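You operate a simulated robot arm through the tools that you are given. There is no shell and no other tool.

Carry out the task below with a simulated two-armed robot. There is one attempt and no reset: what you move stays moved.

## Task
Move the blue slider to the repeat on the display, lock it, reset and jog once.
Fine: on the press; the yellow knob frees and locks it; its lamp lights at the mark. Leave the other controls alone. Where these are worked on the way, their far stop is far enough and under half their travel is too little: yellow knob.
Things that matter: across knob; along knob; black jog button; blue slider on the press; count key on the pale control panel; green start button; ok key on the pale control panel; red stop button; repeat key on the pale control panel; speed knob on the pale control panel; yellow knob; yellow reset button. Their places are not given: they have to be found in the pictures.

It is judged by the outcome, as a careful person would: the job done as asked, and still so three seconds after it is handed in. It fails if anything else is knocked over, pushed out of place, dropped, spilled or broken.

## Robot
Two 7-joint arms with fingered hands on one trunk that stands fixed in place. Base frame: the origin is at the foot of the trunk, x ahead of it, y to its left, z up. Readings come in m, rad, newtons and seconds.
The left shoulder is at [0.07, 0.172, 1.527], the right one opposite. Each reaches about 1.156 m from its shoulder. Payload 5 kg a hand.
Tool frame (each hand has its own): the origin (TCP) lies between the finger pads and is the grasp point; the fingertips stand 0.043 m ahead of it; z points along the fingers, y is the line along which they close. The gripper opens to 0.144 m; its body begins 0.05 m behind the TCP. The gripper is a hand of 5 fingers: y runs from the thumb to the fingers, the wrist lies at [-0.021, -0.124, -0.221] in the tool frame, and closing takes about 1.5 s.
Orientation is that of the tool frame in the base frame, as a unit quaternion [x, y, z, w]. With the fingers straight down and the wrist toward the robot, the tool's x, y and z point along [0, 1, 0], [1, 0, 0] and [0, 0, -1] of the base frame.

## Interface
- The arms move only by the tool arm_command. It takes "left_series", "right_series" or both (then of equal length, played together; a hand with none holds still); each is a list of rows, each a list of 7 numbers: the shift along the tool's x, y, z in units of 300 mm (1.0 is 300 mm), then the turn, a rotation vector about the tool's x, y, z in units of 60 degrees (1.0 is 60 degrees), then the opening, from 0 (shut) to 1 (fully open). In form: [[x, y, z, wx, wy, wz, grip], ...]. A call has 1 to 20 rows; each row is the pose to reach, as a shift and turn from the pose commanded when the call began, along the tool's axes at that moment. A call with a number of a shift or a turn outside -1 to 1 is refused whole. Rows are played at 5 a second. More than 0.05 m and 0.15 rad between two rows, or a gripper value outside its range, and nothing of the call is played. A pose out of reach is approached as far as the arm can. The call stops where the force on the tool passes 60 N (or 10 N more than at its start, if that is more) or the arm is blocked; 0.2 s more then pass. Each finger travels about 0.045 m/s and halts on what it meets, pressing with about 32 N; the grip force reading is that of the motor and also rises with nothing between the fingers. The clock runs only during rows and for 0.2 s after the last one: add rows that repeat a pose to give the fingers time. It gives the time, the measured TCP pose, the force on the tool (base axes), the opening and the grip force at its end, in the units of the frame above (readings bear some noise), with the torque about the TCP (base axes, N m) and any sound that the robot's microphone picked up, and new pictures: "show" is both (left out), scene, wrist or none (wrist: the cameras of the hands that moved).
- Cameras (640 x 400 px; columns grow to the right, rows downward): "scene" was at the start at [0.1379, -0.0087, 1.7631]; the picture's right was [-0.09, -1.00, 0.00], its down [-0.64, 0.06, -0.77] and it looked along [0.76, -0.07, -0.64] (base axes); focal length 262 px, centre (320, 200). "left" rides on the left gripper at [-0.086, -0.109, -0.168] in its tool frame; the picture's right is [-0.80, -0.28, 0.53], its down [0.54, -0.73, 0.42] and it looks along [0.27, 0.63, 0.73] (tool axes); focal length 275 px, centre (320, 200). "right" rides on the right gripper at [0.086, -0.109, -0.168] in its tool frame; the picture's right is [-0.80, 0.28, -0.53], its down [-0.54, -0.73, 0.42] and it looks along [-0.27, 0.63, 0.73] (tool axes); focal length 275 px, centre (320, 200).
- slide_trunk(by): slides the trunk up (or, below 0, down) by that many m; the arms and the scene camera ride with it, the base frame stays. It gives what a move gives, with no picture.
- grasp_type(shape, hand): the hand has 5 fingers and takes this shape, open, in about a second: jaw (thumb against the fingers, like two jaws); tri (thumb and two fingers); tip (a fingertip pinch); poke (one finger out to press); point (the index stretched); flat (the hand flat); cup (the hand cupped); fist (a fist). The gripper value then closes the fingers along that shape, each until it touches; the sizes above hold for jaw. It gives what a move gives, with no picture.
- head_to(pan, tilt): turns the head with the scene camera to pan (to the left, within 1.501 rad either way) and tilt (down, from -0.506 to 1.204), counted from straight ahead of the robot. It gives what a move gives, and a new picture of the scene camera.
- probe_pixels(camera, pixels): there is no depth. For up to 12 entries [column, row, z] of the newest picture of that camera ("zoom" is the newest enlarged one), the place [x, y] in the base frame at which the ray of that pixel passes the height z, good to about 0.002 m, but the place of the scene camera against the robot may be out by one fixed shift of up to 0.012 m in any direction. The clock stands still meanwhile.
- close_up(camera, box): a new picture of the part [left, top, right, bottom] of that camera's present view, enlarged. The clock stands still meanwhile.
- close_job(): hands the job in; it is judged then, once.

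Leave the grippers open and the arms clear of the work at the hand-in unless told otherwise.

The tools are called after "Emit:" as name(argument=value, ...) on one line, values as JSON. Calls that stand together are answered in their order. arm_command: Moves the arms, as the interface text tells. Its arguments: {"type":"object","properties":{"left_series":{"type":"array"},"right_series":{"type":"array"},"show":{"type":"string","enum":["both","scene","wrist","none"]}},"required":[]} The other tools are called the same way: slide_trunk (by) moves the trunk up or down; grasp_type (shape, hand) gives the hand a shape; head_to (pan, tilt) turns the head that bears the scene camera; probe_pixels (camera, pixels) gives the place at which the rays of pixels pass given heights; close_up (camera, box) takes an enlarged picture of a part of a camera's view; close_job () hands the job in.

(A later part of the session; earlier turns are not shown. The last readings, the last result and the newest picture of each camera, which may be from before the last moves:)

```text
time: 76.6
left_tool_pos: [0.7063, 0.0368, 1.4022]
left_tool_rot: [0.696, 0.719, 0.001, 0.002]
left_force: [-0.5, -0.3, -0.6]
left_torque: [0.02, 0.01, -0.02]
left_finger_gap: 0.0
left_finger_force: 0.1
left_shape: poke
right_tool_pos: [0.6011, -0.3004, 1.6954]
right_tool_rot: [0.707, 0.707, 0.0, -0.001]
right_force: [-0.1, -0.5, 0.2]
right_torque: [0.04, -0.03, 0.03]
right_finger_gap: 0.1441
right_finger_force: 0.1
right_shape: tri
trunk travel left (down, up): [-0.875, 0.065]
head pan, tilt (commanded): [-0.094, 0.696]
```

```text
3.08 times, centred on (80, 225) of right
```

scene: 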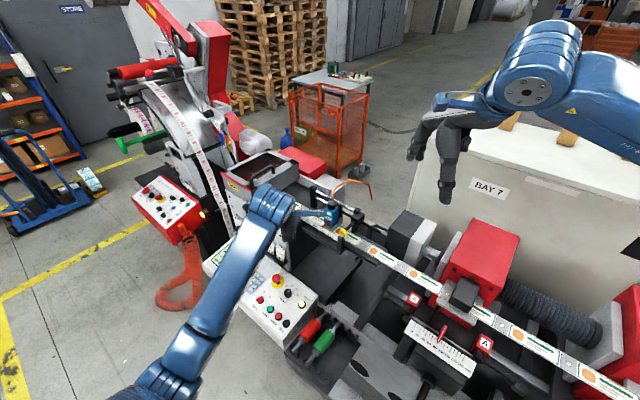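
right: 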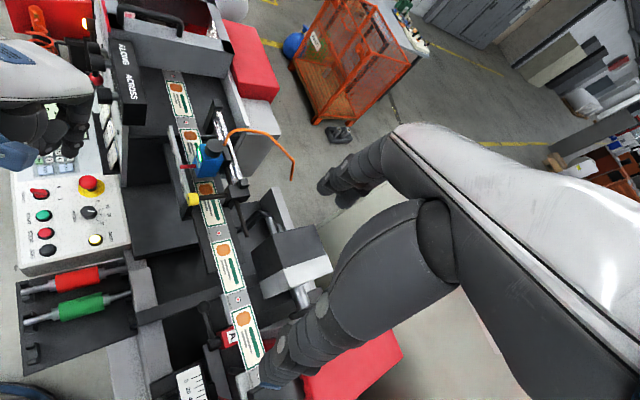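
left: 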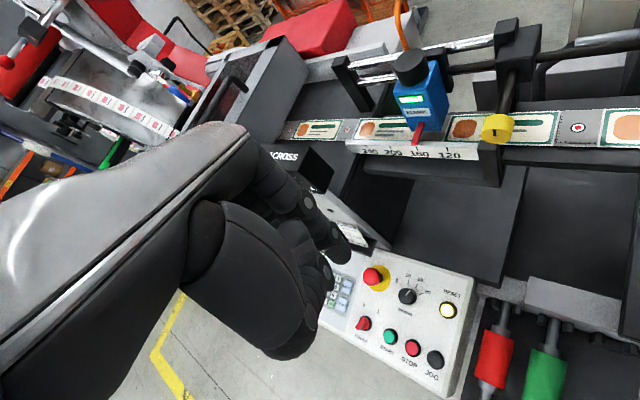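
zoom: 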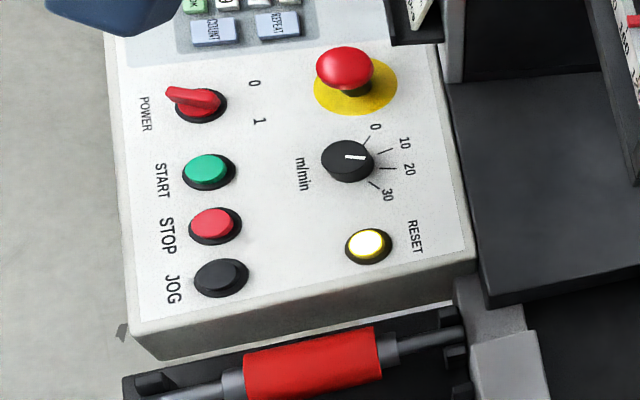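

I'll probe the RESET lens and JOG cap in both cameras.

Emit:
probe_pixels(camera="left", pixels=[[447.1, 310, 0.9], [447.1, 310, 1.0], [435.1, 360.3, 0.9], [435.1, 360.3, 1.0], [411.7, 348, 0.9], [411.7, 348, 1.0], [408, 297, 0.9], [408, 297, 1.0]])

Emit:
probe_pixels(camera="right", pixels=[[94.95, 239, 0.9], [94.95, 239, 1.0], [46.5, 249.7, 0.9], [46.5, 249.7, 1.0], [45, 232.5, 0.9], [45, 232.5, 1.0], [89.5, 212, 0.9], [89.5, 212, 1.0]])

```text
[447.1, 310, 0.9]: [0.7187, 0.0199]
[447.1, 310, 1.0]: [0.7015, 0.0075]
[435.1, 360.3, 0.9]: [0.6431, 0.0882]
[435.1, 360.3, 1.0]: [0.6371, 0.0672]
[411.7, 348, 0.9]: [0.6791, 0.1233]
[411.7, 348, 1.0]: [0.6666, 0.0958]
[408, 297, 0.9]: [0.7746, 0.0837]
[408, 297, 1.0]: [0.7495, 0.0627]
```

```text
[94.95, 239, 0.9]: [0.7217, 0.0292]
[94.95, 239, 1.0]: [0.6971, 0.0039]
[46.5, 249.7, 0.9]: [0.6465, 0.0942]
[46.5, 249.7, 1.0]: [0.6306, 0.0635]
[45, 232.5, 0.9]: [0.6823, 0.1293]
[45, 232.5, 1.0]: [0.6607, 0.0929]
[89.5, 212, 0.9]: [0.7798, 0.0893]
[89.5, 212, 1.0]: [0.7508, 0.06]
```

RESET ≈ [0.711, 0.016, 0.943], JOG ≈ [0.641, 0.082, 0.931]. I'll zoom in on the index fingertip to fix its offset from the tool axis.

Emit:
close_up(camera="left", box=[270, 180, 400, 300])

Emit:
close_up(camera="right", box=[0, 80, 140, 200])

Emit:
close_up(camera="scene", box=[240, 170, 340, 270])

```text
3.33 times, centred on (335, 240) of left
```

zoom: 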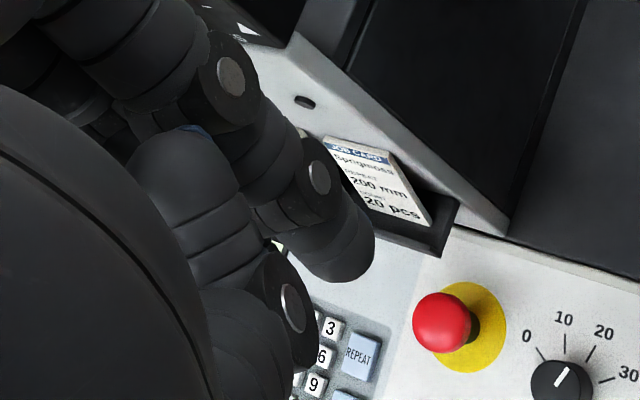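

```text
3.33 times, centred on (70, 140) of right
```

zoom: 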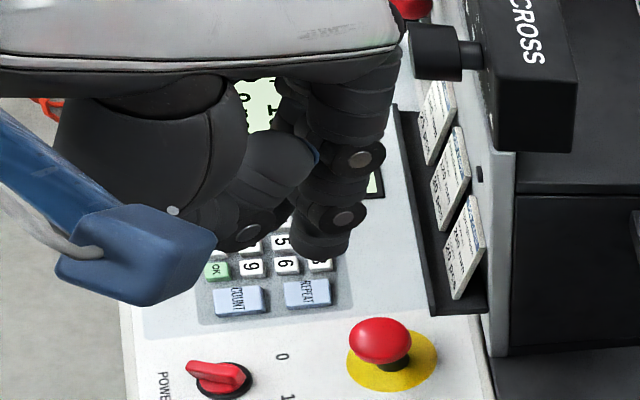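

```text
4.00 times, centred on (290, 220) of scene
```

zoom: 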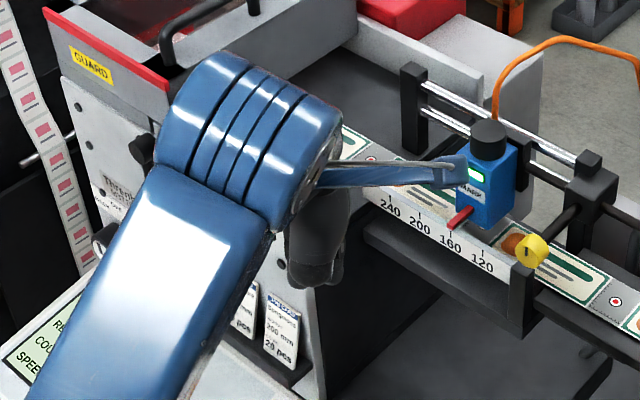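

I'll triangulate the fingertip: left (342,258) and right (69,154).

Emit:
probe_pixels(camera="left", pixels=[[342, 258, 1.32], [342, 258, 1.38], [345, 262, 1.36]])

Emit:
probe_pixels(camera="right", pixels=[[69, 154.5, 1.32], [69, 154.5, 1.38], [69, 156, 1.36]])

```text
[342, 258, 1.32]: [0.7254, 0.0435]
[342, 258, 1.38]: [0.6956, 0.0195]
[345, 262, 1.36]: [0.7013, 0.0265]
```

```text
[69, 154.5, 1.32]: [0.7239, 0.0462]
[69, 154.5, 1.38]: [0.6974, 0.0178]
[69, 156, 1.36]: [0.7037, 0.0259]
```

The tip sits at about TCP + (0, −0.009 m) in the base plane, 43 mm below. I lower the left hand 27 cm straight above RESET.

Emit:
arm_command(left_series=[[-0.01, 0.004, 0.1, 0, 0, 0, 0], [-0.02, 0.008, 0.2, 0, 0, 0, 0], [-0.03, 0.012, 0.3, 0, 0, 0, 0], [-0.04, 0.015, 0.4, 0, 0, 0, 0], [-0.04, 0.015, 0.5, 0, 0, 0, 0], [-0.04, 0.015, 0.6, 0, 0, 0, 0], [-0.04, 0.015, 0.7, 0, 0, 0, 0], [-0.04, 0.015, 0.8, 0, 0, 0, 0], [-0.04, 0.015, 0.9, 0, 0, 0, 0], [-0.04, 0.015, 0.9, 0, 0, 0, 0]])

Emit:
close_up(camera="left", box=[260, 170, 480, 360])

Emit:
close_up(camera="right", box=[10, 140, 170, 290])

```text
time: 78.8
left_tool_pos: [0.7108, 0.0262, 1.1304]
left_tool_rot: [0.696, 0.718, 0.001, 0.001]
left_force: [0.0, 0.1, 0.3]
left_torque: [0.0, 0.01, 0.0]
left_finger_gap: 0.0003
left_finger_force: 0.1
left_shape: poke
right_tool_pos: [0.6015, -0.2987, 1.6951]
right_tool_rot: [0.708, 0.707, 0.0, -0.002]
right_force: [0.6, 0.7, -0.3]
right_torque: [-0.02, 0.02, 0.0]
right_finger_gap: 0.1436
right_finger_force: 0.1
right_shape: tri
trunk travel left (down, up): [-0.875, 0.065]
head pan, tilt (commanded): [-0.094, 0.696]
```

scene: 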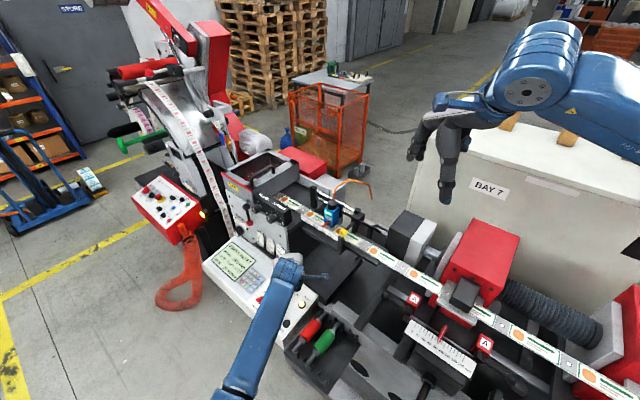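
left: 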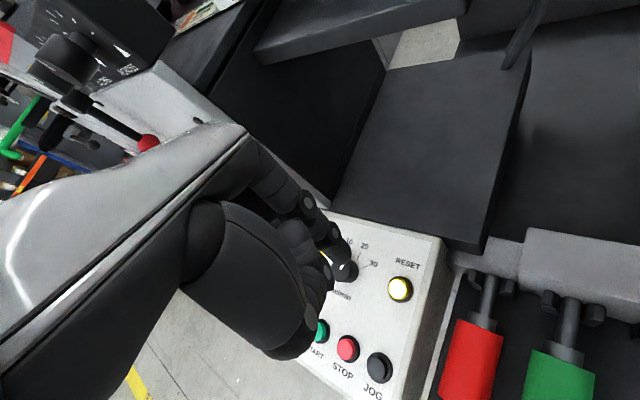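

```text
2.11 times, centred on (370, 265) of left
```

zoom: 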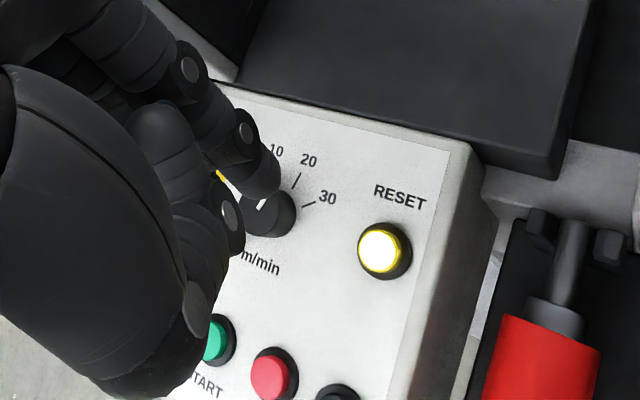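

```text
2.67 times, centred on (90, 215) of right
```

zoom: 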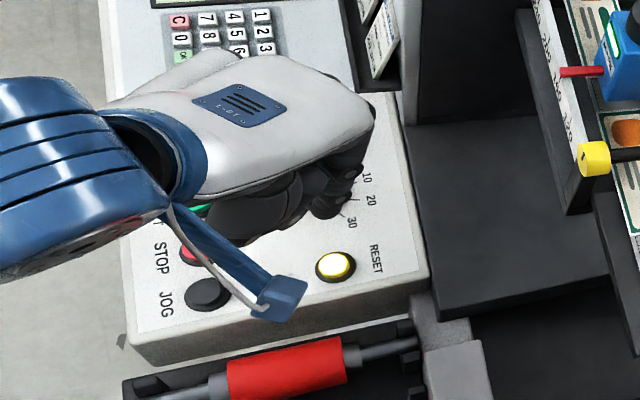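

The fingertip is above the panel with RESET at left (398.5, 289.7). I'll probe that ray to refine RESET's position.

Emit:
probe_pixels(camera="left", pixels=[[398.5, 289.7, 0.9], [398.5, 289.7, 0.95], [377.5, 367, 0.9], [377.5, 367, 0.95], [342, 258, 1.08], [342, 258, 1.1]])

Emit:
probe_pixels(camera="right", pixels=[[96, 239.5, 0.9], [96, 239.5, 0.95], [94, 215.5, 1.05], [94, 215.5, 1.1]])

```text
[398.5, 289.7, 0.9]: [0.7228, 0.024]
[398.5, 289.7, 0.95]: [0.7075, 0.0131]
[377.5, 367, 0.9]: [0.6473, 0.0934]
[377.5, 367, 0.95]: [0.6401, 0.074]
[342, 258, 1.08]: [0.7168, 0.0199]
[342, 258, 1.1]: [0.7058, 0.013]
```

```text
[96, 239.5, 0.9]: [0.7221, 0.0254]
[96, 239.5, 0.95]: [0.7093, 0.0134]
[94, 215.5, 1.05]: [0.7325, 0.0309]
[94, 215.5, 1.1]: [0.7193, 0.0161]
```

RESET refined to ≈ [0.7105, 0.015, 0.943]; fingertip at ≈ [0.713, 0.017]. I descend 11.5 cm (to ~3 cm above the button) with a 2 mm correction and check alignment.

Emit:
arm_command(left_series=[[-0.007, -0.007, 0.09, 0, 0, 0, 0], [-0.007, -0.007, 0.18, 0, 0, 0, 0], [-0.007, -0.007, 0.27, 0, 0, 0, 0], [-0.007, -0.007, 0.34, 0, 0, 0, 0], [-0.007, -0.007, 0.383, 0, 0, 0, 0], [-0.007, -0.007, 0.383, 0, 0, 0, 0]])

Emit:
close_up(camera="left", box=[280, 190, 440, 330])

Emit:
close_up(camera="right", box=[50, 180, 160, 280])

Emit:
close_up(camera="scene", box=[250, 250, 340, 330])

```text
time: 80.2
left_tool_pos: [0.7099, 0.0238, 1.0168]
left_tool_rot: [0.696, 0.718, 0.001, 0.001]
left_force: [-0.1, 0.5, 0.2]
left_torque: [0.0, -0.03, 0.03]
left_finger_gap: 0.0001
left_finger_force: 0.1
left_shape: poke
right_tool_pos: [0.602, -0.2992, 1.695]
right_tool_rot: [0.706, 0.708, 0.0, -0.001]
right_force: [0.4, -0.9, 0.6]
right_torque: [-0.01, 0.0, 0.0]
right_finger_gap: 0.1438
right_finger_force: 0.1
right_shape: tri
trunk travel left (down, up): [-0.875, 0.065]
head pan, tilt (commanded): [-0.094, 0.696]
```

scene: 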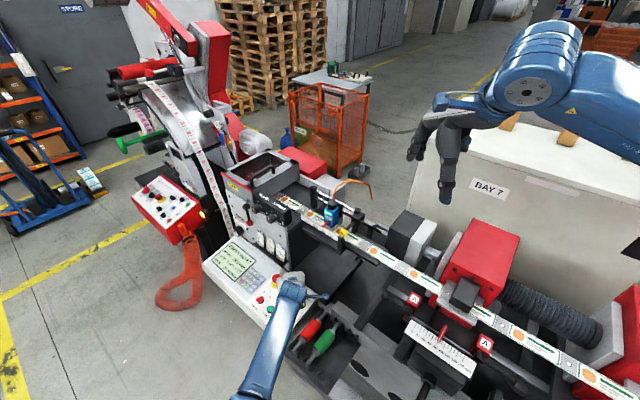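
left: 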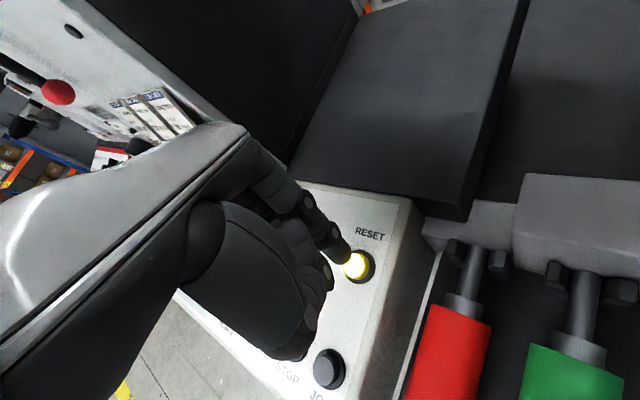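

```text
2.86 times, centred on (360, 260) of left
```

zoom: 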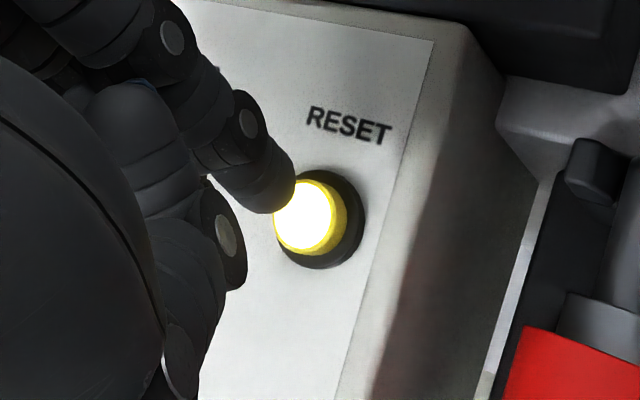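

```text
4.00 times, centred on (105, 230) of right
```

zoom: 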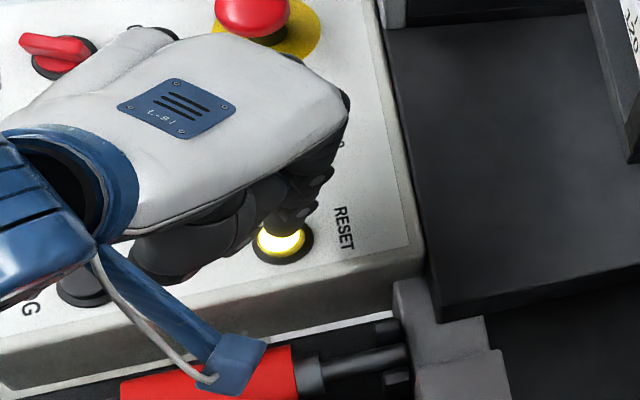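

```text
5.00 times, centred on (295, 290) of scene
```

zoom: 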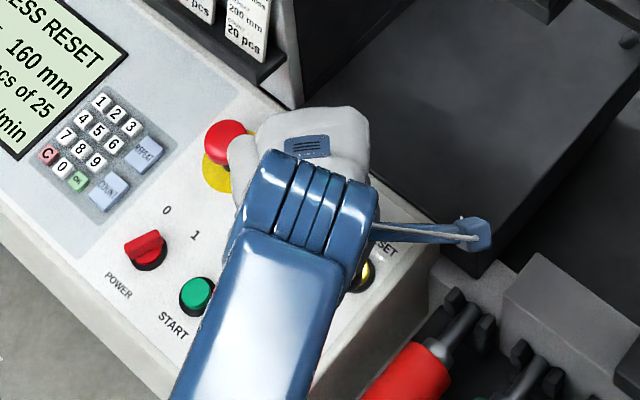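

Alignment matches (projected landing point of the tip on the lens within ~1–2 mm). Now I press RESET: down in fine steps to ~36 mm (contact expected at ~31 mm).

Emit:
arm_command(left_series=[[0, 0, 0.05, 0, 0, 0, 0], [0, 0, 0.085, 0, 0, 0, 0], [0, 0, 0.1, 0, 0, 0, 0], [0, 0, 0.11, 0, 0, 0, 0], [0, 0, 0.12, 0, 0, 0, 0], [0, 0, 0.12, 0, 0, 0, 0]])

Emit:
close_up(camera="left", box=[280, 190, 440, 330])

Emit:
close_up(camera="scene", box=[200, 225, 290, 300])

```text
time: 81.6
left_tool_pos: [0.7025, 0.0478, 0.9752]
left_tool_rot: [0.694, 0.72, 0.01, -0.008]
left_force: [-3.9, -5.6, 44.0]
left_torque: [-0.65, 0.44, -0.03]
left_finger_gap: 0.0
left_finger_force: 0.1
left_shape: poke
right_tool_pos: [0.5949, -0.3005, 1.6965]
right_tool_rot: [0.707, 0.707, 0.003, 0.0]
right_force: [-0.8, 0.3, 0.6]
right_torque: [0.02, -0.03, -0.05]
right_finger_gap: 0.1443
right_finger_force: 0.1
right_shape: tri
trunk travel left (down, up): [-0.875, 0.065]
head pan, tilt (commanded): [-0.094, 0.696]
heard: click
```

scene: 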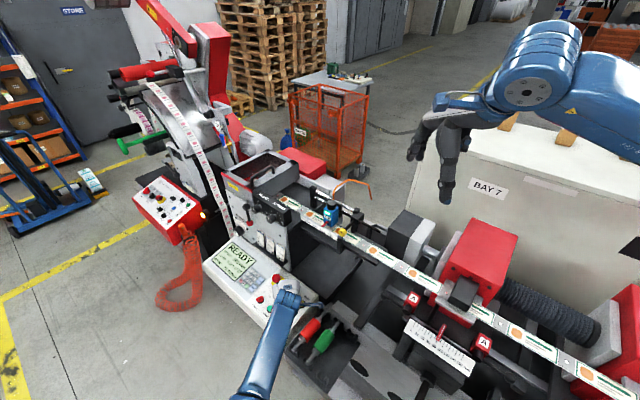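
left: 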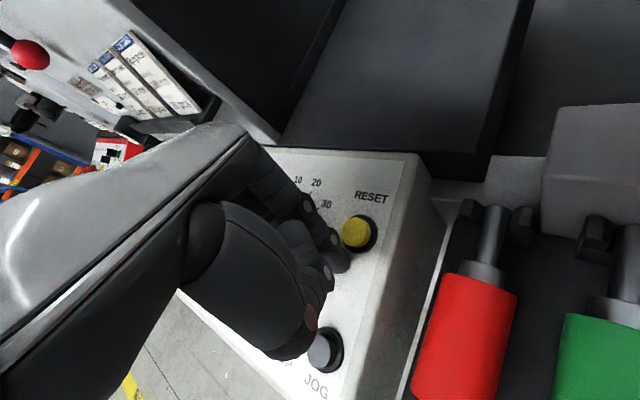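

```text
2.86 times, centred on (360, 260) of left
```

zoom: 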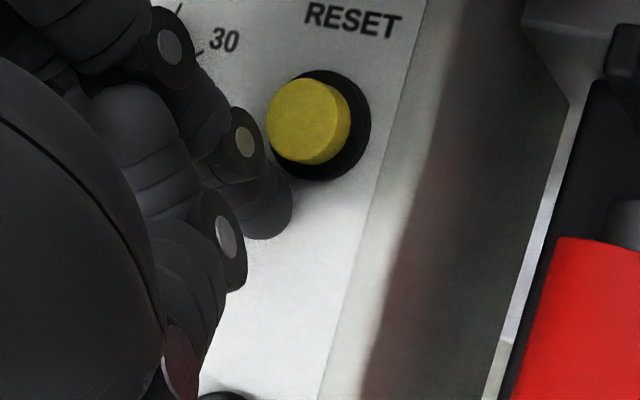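

```text
5.33 times, centred on (245, 262) of scene
```

zoom: 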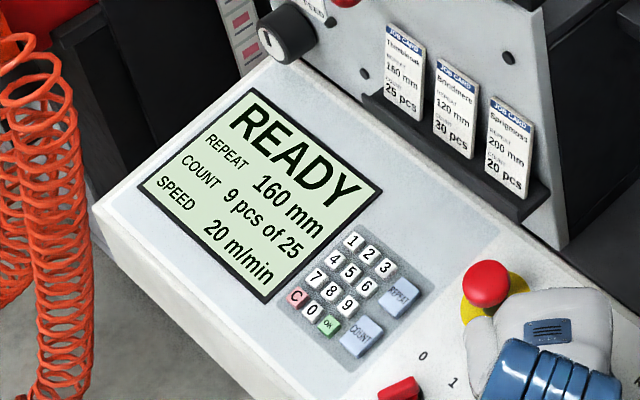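

A click was heard, the display says "READY" and the RESET lamp went out. The finger slid off the button onto the panel (44 N), so I lift straight up now.

Emit:
arm_command(left_series=[[0, 0, 0.06, 0, 0, 0, 0], [0, 0, -0.02, 0, 0, 0, 0], [0, 0, -0.12, 0, 0, 0, 0], [0, 0, -0.2, 0, 0, 0, 0], [0, 0, -0.2, 0, 0, 0, 0]])

Emit:
close_up(camera="left", box=[260, 170, 460, 380])

Emit:
close_up(camera="right", box=[0, 150, 160, 290])

Emit:
close_up(camera="scene", box=[200, 225, 320, 325])

```text
time: 81.9
left_tool_pos: [0.7069, 0.05, 0.9743]
left_tool_rot: [0.694, 0.72, 0.014, -0.004]
left_force: [-15.8, -5.1, 43.4]
left_torque: [-0.88, 0.57, -0.09]
left_finger_gap: 0.0
left_finger_force: 0.0
left_shape: poke
right_tool_pos: [0.5971, -0.2997, 1.6974]
right_tool_rot: [0.707, 0.707, 0.002, 0.0]
right_force: [0.4, -0.1, -0.3]
right_torque: [0.0, 0.03, 0.03]
right_finger_gap: 0.1439
right_finger_force: 0.1
right_shape: tri
trunk travel left (down, up): [-0.875, 0.065]
head pan, tilt (commanded): [-0.094, 0.696]
stopped in row 1 (left hand): the force on the tool passed its limit at 82 N (the readings are from after the stop); the commanded pose is now the measured one
```

scene: 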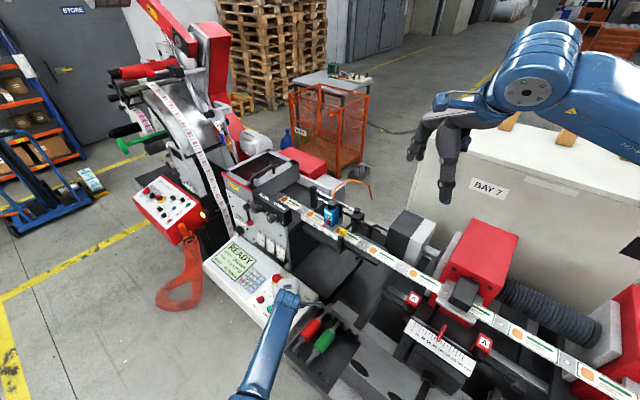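
left: 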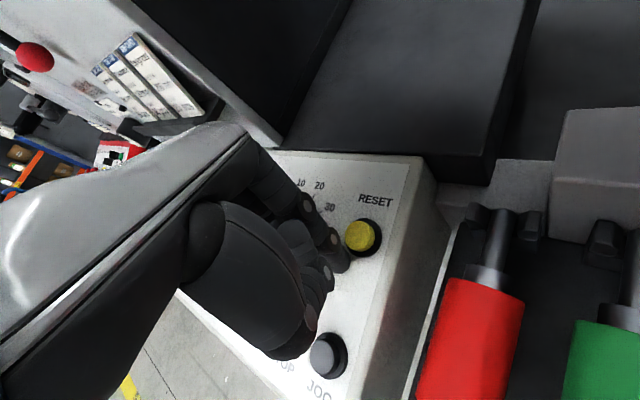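

```text
1.90 times, centred on (360, 275) of left
```

zoom: 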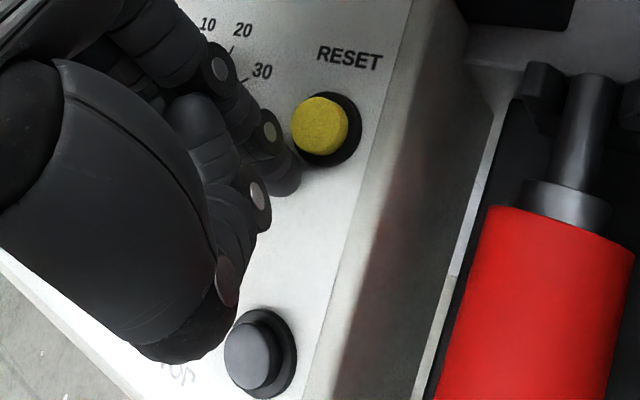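

```text
2.86 times, centred on (80, 220) of right
```

zoom: 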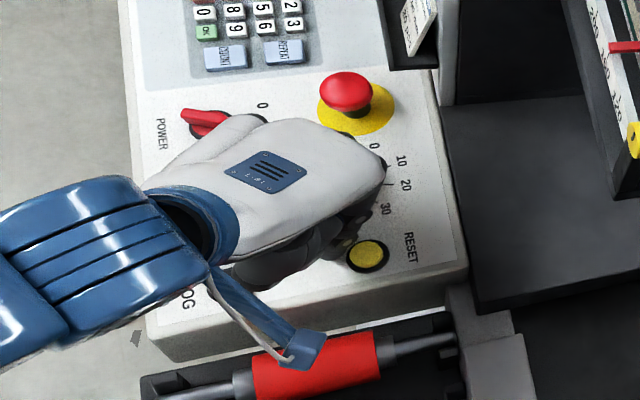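

```text
4.00 times, centred on (260, 275) of scene
```

zoom: 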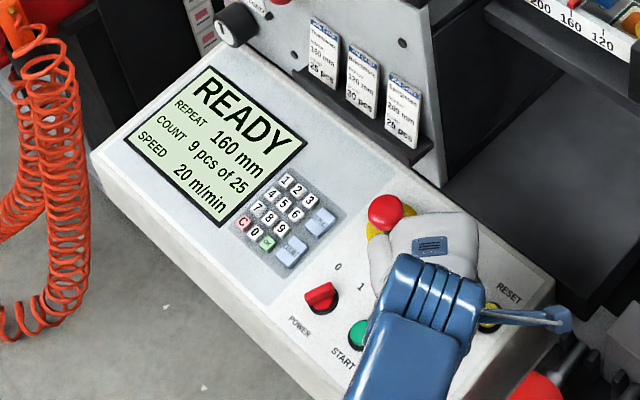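

That first row was mistakenly downward relative to the new start; it stopped at 82 N with no other change (display READY). Now I lift properly upward.

Emit:
arm_command(left_series=[[0, 0, -0.02, 0, 0, 0, 0], [0, 0, -0.06, 0, 0, 0, 0], [0, 0, -0.12, 0, 0, 0, 0], [0, 0, -0.2, 0, 0, 0, 0], [0, 0, -0.28, 0, 0, 0, 0], [0, 0, -0.28, 0, 0, 0, 0]])

Emit:
close_up(camera="left", box=[260, 170, 460, 380])

Emit:
close_up(camera="right", box=[0, 150, 160, 290])

Emit:
close_up(camera="scene", box=[200, 225, 320, 325])

```text
time: 83.5
left_tool_pos: [0.7178, 0.0777, 1.0573]
left_tool_rot: [0.691, 0.722, 0.028, -0.015]
left_force: [-0.3, -1.0, 0.4]
left_torque: [0.0, 0.02, -0.01]
left_finger_gap: 0.0
left_finger_force: 0.0
left_shape: poke
right_tool_pos: [0.6011, -0.2998, 1.6939]
right_tool_rot: [0.707, 0.707, 0.001, -0.001]
right_force: [0.2, -0.3, -0.2]
right_torque: [0.0, -0.01, -0.01]
right_finger_gap: 0.1437
right_finger_force: 0.1
right_shape: tri
trunk travel left (down, up): [-0.875, 0.065]
head pan, tilt (commanded): [-0.094, 0.696]
stopped in row 6 (left hand): the arm was blocked; the commanded pose is now the measured one
```

scene: 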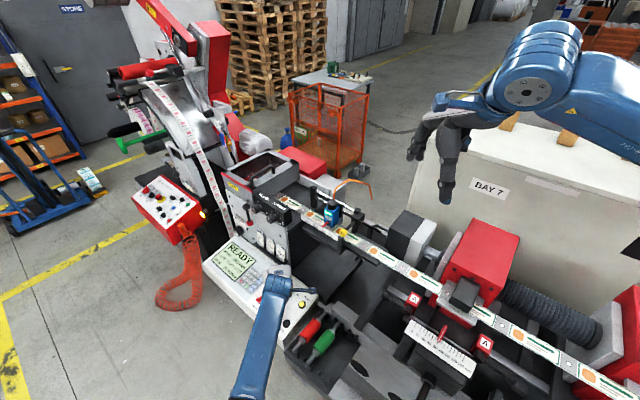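
left: 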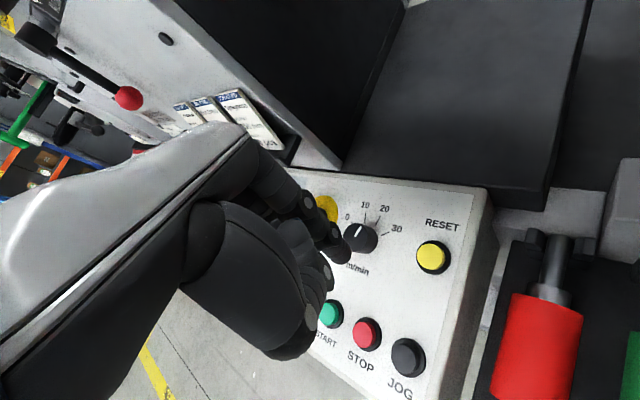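

```text
1.90 times, centred on (360, 275) of left
```

zoom: 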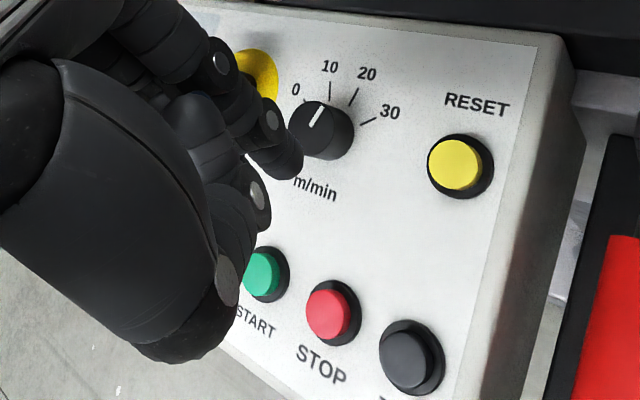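

```text
2.86 times, centred on (80, 220) of right
```

zoom: 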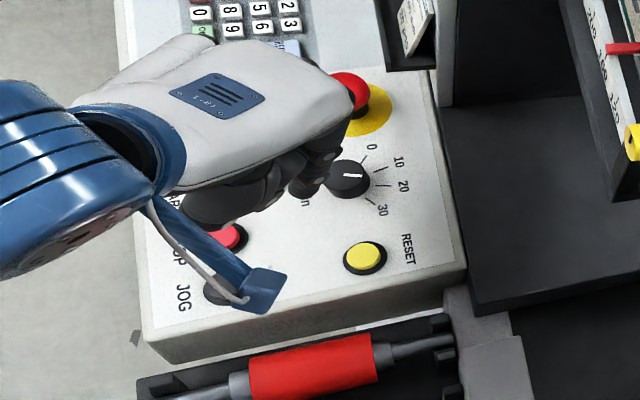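

```text
4.00 times, centred on (260, 275) of scene
```

zoom: 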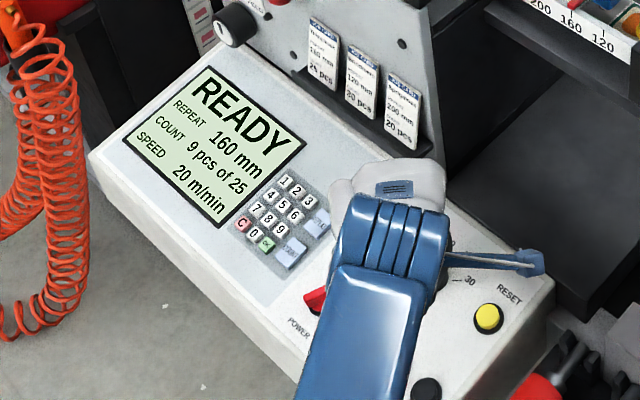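

The panel shows READY, speed still 20 m/min. The left arm is near a joint limit at this low height with the trunk raised (hand drifted 3 cm toward the e-stop side). I lift the hand higher and slightly right, away from the e-stop.

Emit:
arm_command(left_series=[[-0.01, 0, -0.06, 0, 0, 0, 0], [-0.03, 0, -0.14, 0, 0, 0, 0], [-0.05, 0, -0.24, 0, 0, 0, 0], [-0.08, 0, -0.34, 0, 0, 0, 0], [-0.1, 0, -0.45, 0, 0, 0, 0], [-0.1, 0, -0.56, 0, 0, 0, 0], [-0.1, 0, -0.67, 0, 0, 0, 0], [-0.1, 0, -0.78, 0, 0, 0, 0], [-0.1, 0, -0.9, 0, 0, 0, 0]])

Emit:
close_up(camera="left", box=[300, 220, 500, 400])

Emit:
close_up(camera="right", box=[0, 150, 160, 290])

```text
time: 85.0
left_tool_pos: [0.7103, 0.1299, 1.1971]
left_tool_rot: [0.682, 0.724, 0.075, -0.069]
left_force: [0.1, -1.0, 0.1]
left_torque: [-0.01, 0.01, 0.02]
left_finger_gap: 0.0001
left_finger_force: 0.1
left_shape: poke
right_tool_pos: [0.6016, -0.2989, 1.6947]
right_tool_rot: [0.708, 0.706, 0.0, 0.0]
right_force: [-0.6, 0.8, 0.1]
right_torque: [-0.03, -0.01, 0.03]
right_finger_gap: 0.1439
right_finger_force: 0.1
right_shape: tri
trunk travel left (down, up): [-0.875, 0.065]
head pan, tilt (commanded): [-0.094, 0.696]
stopped in row 7 (left hand): the arm was blocked; the commanded pose is now the measured one
```

scene: 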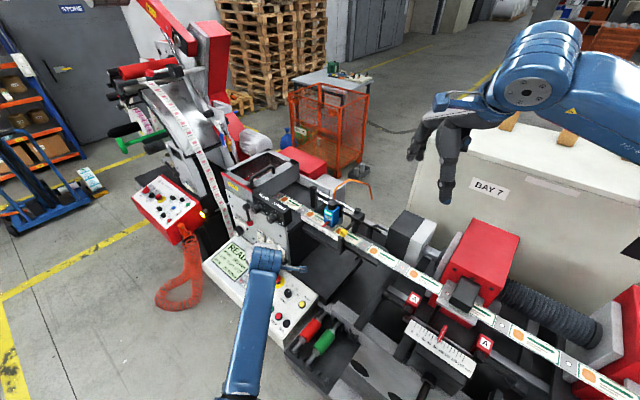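
left: 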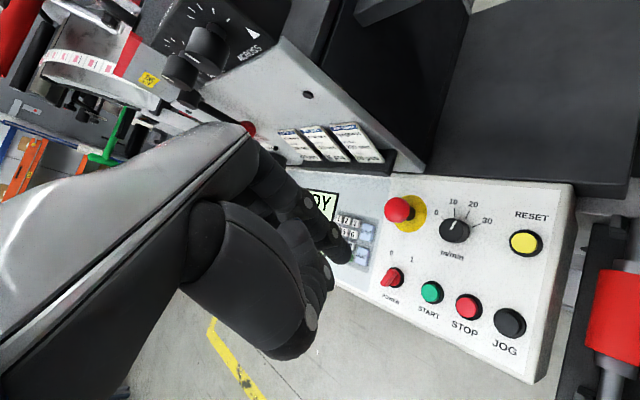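

```text
2.22 times, centred on (400, 310) of left
```

zoom: 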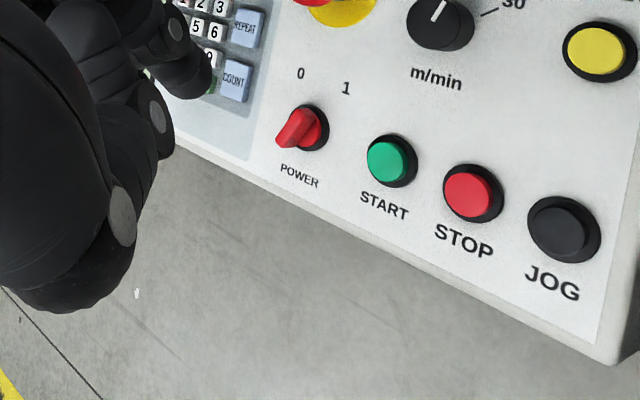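

```text
2.86 times, centred on (80, 220) of right
```

zoom: 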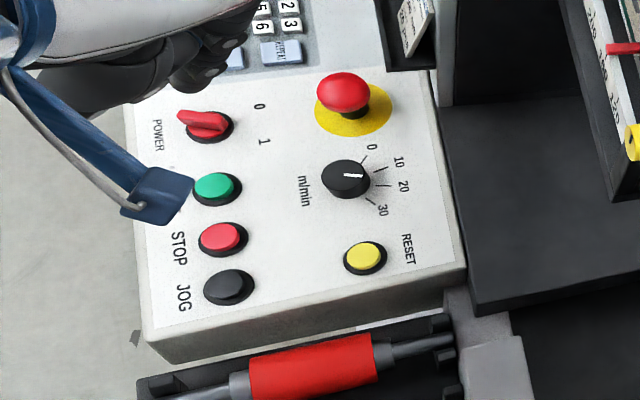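

Everything on the panel is intact (e-stop out, speed 20, READY). The left arm is in a bad posture, so I take it back to its comfortable side, upright, and will lower the trunk for the JOG press.

Emit:
arm_command(left_series=[[0.06, 0.001, -0.08, 0, -0.01, 0, 0], [0.13, 0.002, -0.16, 0, -0.03, 0, 0], [0.21, 0.004, -0.24, 0, -0.06, 0, 0], [0.29, 0.005, -0.32, 0, -0.09, 0, 0], [0.38, 0.006, -0.4, 0, -0.12, 0, 0], [0.47, 0.008, -0.48, 0, -0.15, 0, 0], [0.56, 0.009, -0.56, 0, -0.175, 0, 0], [0.65, 0.011, -0.63, 0, -0.19, 0, 0], [0.724, 0.012, -0.7, 0, -0.195, 0, 0], [0.724, 0.012, -0.7, 0, -0.195, 0, 0]], right_series=[[0, 0, -0.02, 0, 0, 0, 1], [0, 0, -0.06, 0, 0, 0, 1], [0, 0, -0.1, 0, 0, 0, 1], [0, 0, -0.14, 0, 0, 0, 1], [0, 0, -0.18, 0, 0, 0, 1], [0, 0, -0.22, 0, 0, 0, 1], [0, 0, -0.26, 0, 0, 0, 1], [0, 0, -0.3, 0, 0, 0, 1], [0, 0, -0.33, 0, 0, 0, 1], [0, 0, -0.33, 0, 0, 0, 1]])

```text
time: 87.2
left_tool_pos: [0.7001, 0.2994, 1.4467]
left_tool_rot: [0.686, 0.728, 0.003, 0.006]
left_force: [0.9, 0.8, 0.3]
left_torque: [0.04, -0.04, 0.0]
left_finger_gap: 0.0001
left_finger_force: 0.0
left_shape: poke
right_tool_pos: [0.602, -0.3011, 1.7944]
right_tool_rot: [0.707, 0.708, 0.001, 0.0]
right_force: [-1.5, 0.6, -0.1]
right_torque: [0.0, 0.0, 0.0]
right_finger_gap: 0.1437
right_finger_force: 0.0
right_shape: tri
trunk travel left (down, up): [-0.875, 0.065]
head pan, tilt (commanded): [-0.094, 0.696]
```

scene: 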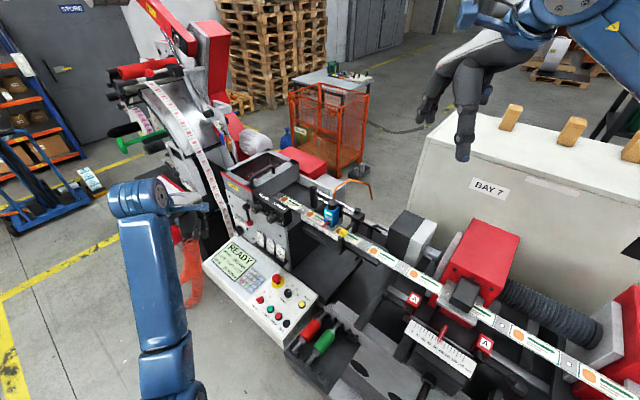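
right: 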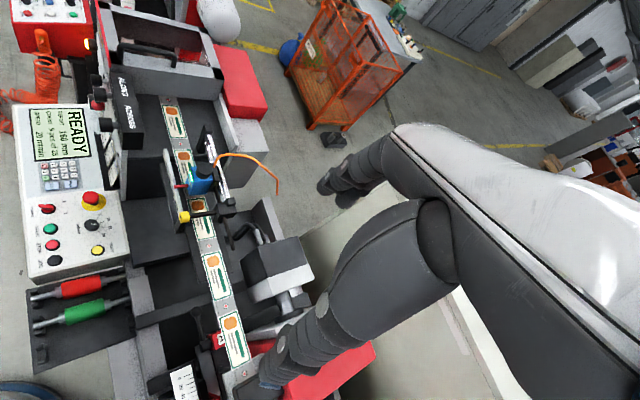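
left: 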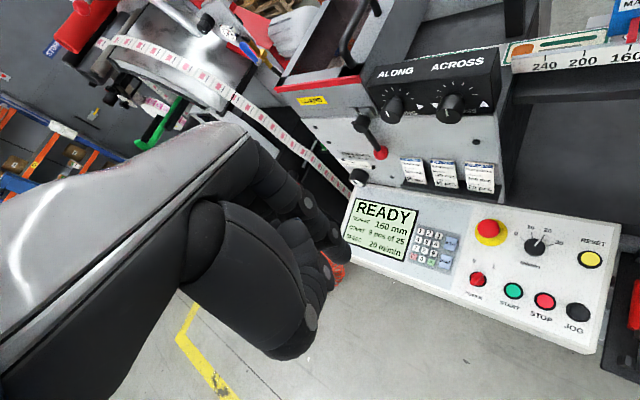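

The display shows READY, 160 mm, and all controls look as before. I lower the trunk 0.25 m back to its starting height (both hands have free space below).

Emit:
slide_trunk(by=-0.25)

Emit:
close_up(camera="left", box=[300, 180, 640, 392])

Emit:
close_up(camera="right", box=[0, 60, 240, 300])

```text
time: 89.8
left_tool_pos: [0.7003, 0.2995, 1.1965]
left_tool_rot: [0.687, 0.727, 0.004, 0.005]
left_force: [-0.7, 0.2, -1.2]
left_torque: [0.01, 0.02, 0.0]
left_finger_gap: 0.0001
left_finger_force: 0.0
left_shape: poke
right_tool_pos: [0.6023, -0.2996, 1.5448]
right_tool_rot: [0.707, 0.707, 0.001, -0.001]
right_force: [0.1, 0.9, 0.2]
right_torque: [-0.01, 0.01, -0.02]
right_finger_gap: 0.1439
right_finger_force: 0.0
right_shape: tri
trunk travel left (down, up): [-0.625, 0.315]
head pan, tilt (commanded): [-0.094, 0.696]
```

```text
1.88 times, centred on (470, 286) of left
```

zoom: 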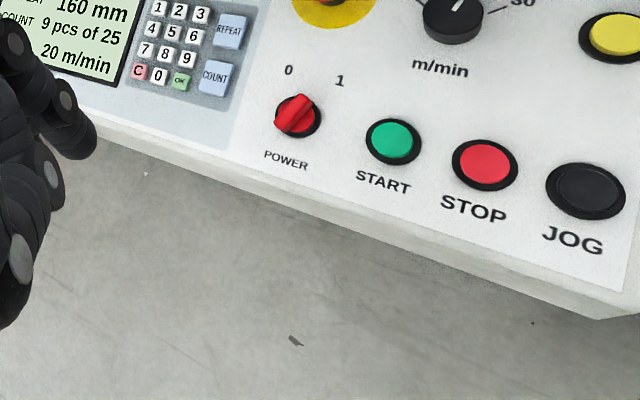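

```text
1.67 times, centred on (120, 180) of right
```

zoom: 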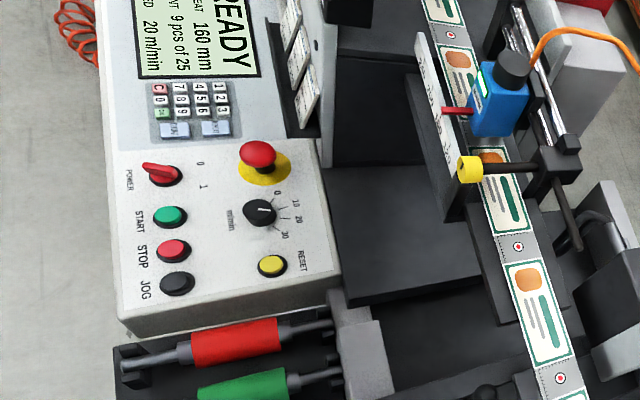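

Good wide baseline now. JOG is at left (613.1, 279.6) and right (34.2, 229.8). I'll probe both.

Emit:
probe_pixels(camera="left", pixels=[[613.1, 279.6, 0.9], [613.1, 279.6, 1.0], [558.5, 265.9, 0.9], [558.5, 265.9, 1.0]])

Emit:
probe_pixels(camera="right", pixels=[[34.2, 229.8, 0.9], [34.2, 229.8, 1.0], [31.8, 209.4, 0.9], [31.8, 209.4, 1.0]])

```text
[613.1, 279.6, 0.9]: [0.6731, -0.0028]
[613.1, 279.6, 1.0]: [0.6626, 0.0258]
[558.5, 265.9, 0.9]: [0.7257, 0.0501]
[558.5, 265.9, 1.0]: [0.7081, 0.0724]
```

```text
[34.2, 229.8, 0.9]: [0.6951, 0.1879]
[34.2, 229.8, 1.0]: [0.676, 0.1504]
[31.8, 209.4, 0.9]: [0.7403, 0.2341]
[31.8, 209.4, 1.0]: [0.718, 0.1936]
```

Those "left/right" pictures were from before the trunk moved, so I'll refresh. I move the left hand over JOG at a safe height (TCP ≈ [0.6415, 0.090, 1.08]).

Emit:
arm_command(left_series=[[-0.086, -0.03, 0.03, 0, 0, 0, 0], [-0.172, -0.06, 0.06, 0, 0, 0, 0], [-0.258, -0.09, 0.1, 0, 0, 0, 0], [-0.344, -0.12, 0.15, 0, 0, 0, 0], [-0.43, -0.151, 0.2, 0, 0, 0, 0], [-0.515, -0.181, 0.26, 0, 0, 0, 0], [-0.601, -0.211, 0.32, 0, 0, 0, 0], [-0.687, -0.241, 0.387, 0, 0, 0, 0], [-0.687, -0.241, 0.387, 0, 0, 0, 0]], right_series=[[0, 0, 0, 0, 0, 0, 1], [0, 0, 0, 0, 0, 0, 1], [0, 0, 0, 0, 0, 0, 1], [0, 0, 0, 0, 0, 0, 1], [0, 0, 0, 0, 0, 0, 1], [0, 0, 0, 0, 0, 0, 1], [0, 0, 0, 0, 0, 0, 1], [0, 0, 0, 0, 0, 0, 1], [0, 0, 0, 0, 0, 0, 1]])

Emit:
close_up(camera="left", box=[280, 180, 480, 380])

Emit:
close_up(camera="right", box=[0, 140, 140, 270])

```text
time: 91.8
left_tool_pos: [0.6419, 0.0888, 1.0806]
left_tool_rot: [0.687, 0.727, 0.004, 0.006]
left_force: [0.1, -0.2, 0.1]
left_torque: [0.02, -0.01, -0.02]
left_finger_gap: 0.0001
left_finger_force: 0.0
left_shape: poke
right_tool_pos: [0.6017, -0.2985, 1.5428]
right_tool_rot: [0.707, 0.707, 0.001, 0.0]
right_force: [0.7, 1.4, 1.1]
right_torque: [0.0, 0.06, 0.01]
right_finger_gap: 0.1438
right_finger_force: 0.1
right_shape: tri
trunk travel left (down, up): [-0.625, 0.315]
head pan, tilt (commanded): [-0.094, 0.696]
```

scene: 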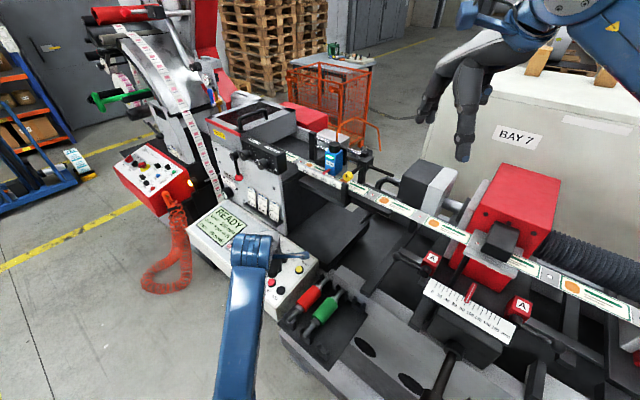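
right: 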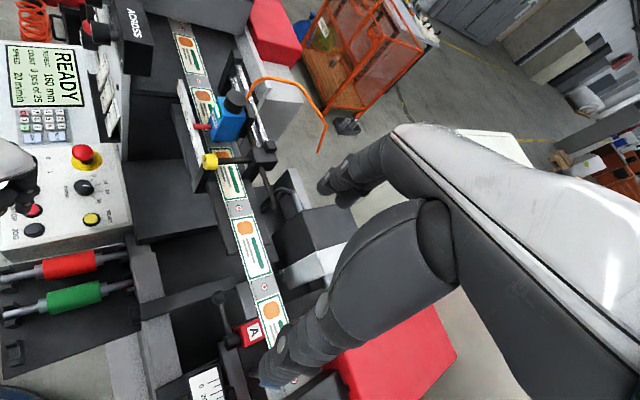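
left: 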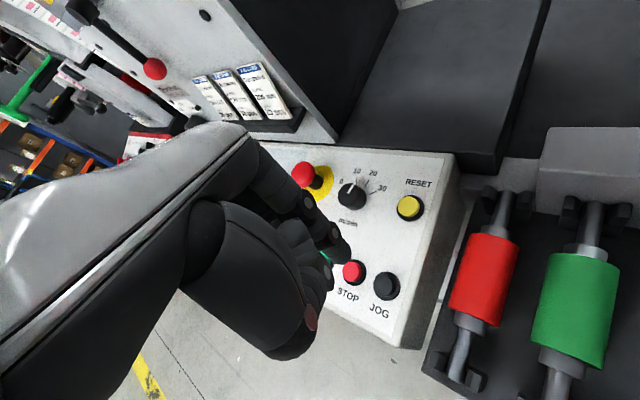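

```text
2.00 times, centred on (380, 280) of left
```

zoom: 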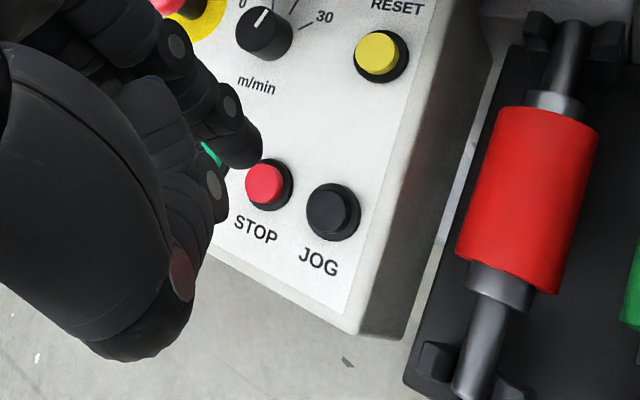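

```text
3.08 times, centred on (70, 205) of right
```

zoom: 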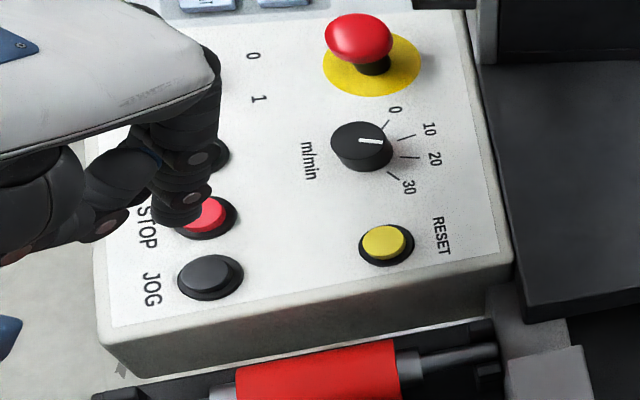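

Pictures are fresh. I'll probe JOG: left (384, 285), right (33.3, 229.4), plus the fingertip.

Emit:
probe_pixels(camera="left", pixels=[[384, 285, 0.9], [384, 285, 0.95], [353, 272.5, 0.9], [353, 272.5, 0.95], [341, 257, 1.0376]])

Emit:
probe_pixels(camera="right", pixels=[[33.3, 229.4, 0.9], [33.3, 229.4, 0.95], [32.5, 209.5, 0.9], [32.5, 209.5, 0.95], [22.9, 212, 1.0376]])

```text
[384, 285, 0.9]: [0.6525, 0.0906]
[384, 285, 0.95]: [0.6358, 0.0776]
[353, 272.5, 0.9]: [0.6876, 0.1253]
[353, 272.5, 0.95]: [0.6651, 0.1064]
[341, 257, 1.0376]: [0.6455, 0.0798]
```

```text
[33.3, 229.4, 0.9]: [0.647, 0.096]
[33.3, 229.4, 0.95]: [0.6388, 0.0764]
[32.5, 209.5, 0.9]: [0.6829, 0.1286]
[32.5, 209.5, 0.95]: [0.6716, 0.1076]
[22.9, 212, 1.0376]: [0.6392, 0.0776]
```

JOG ≈ [0.641, 0.082, 0.935]; fingertip is at ≈ [0.6425, 0.079]. I descend 7.8 cm with a small correction (to ~2.5 cm above) and check.

Emit:
arm_command(left_series=[[0.01, -0.005, 0.07, 0, 0, 0, 0], [0.01, -0.005, 0.14, 0, 0, 0, 0], [0.01, -0.005, 0.21, 0, 0, 0, 0], [0.01, -0.005, 0.26, 0, 0, 0, 0], [0.01, -0.005, 0.26, 0, 0, 0, 0]])

Emit:
close_up(camera="left", box=[280, 180, 440, 330])

Emit:
close_up(camera="right", box=[0, 160, 110, 260])

```text
time: 93.0
left_tool_pos: [0.6418, 0.0924, 1.0023]
left_tool_rot: [0.686, 0.727, 0.004, 0.005]
left_force: [0.0, 0.4, 0.2]
left_torque: [0.02, -0.01, 0.0]
left_finger_gap: 0.0
left_finger_force: 0.0
left_shape: poke
right_tool_pos: [0.6021, -0.3006, 1.5428]
right_tool_rot: [0.707, 0.707, 0.0, -0.002]
right_force: [0.7, -0.1, 0.3]
right_torque: [-0.02, -0.01, 0.0]
right_finger_gap: 0.1435
right_finger_force: 0.0
right_shape: tri
trunk travel left (down, up): [-0.625, 0.315]
head pan, tilt (commanded): [-0.094, 0.696]
```

scene: 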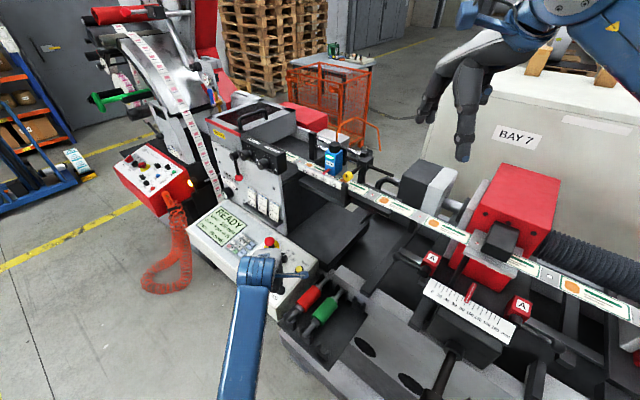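
left: 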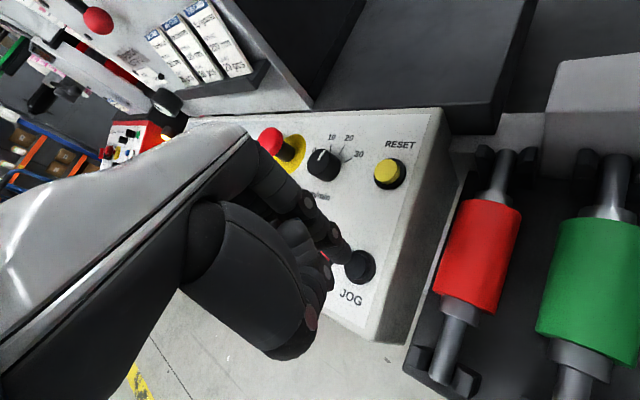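

```text
2.67 times, centred on (360, 255) of left
```

zoom: 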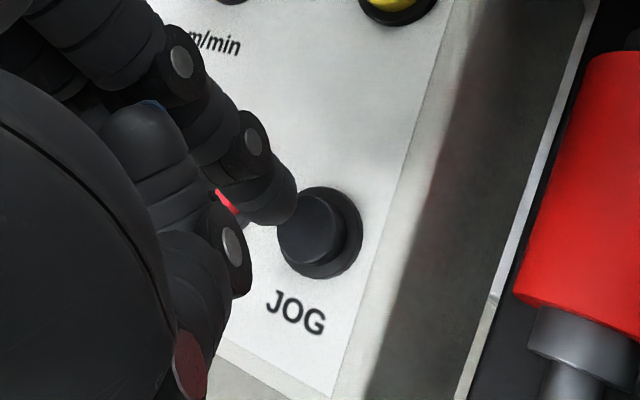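

```text
4.00 times, centred on (55, 210) of right
```

zoom: 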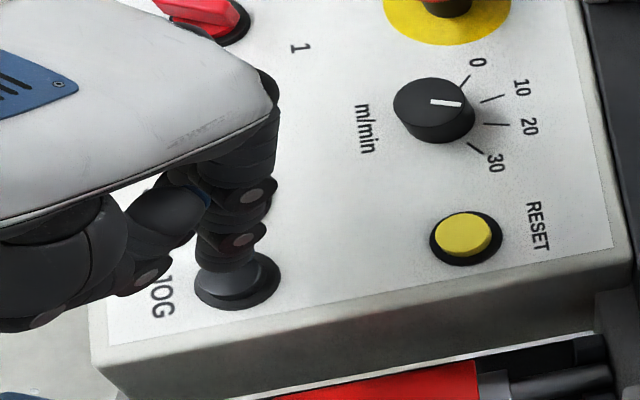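

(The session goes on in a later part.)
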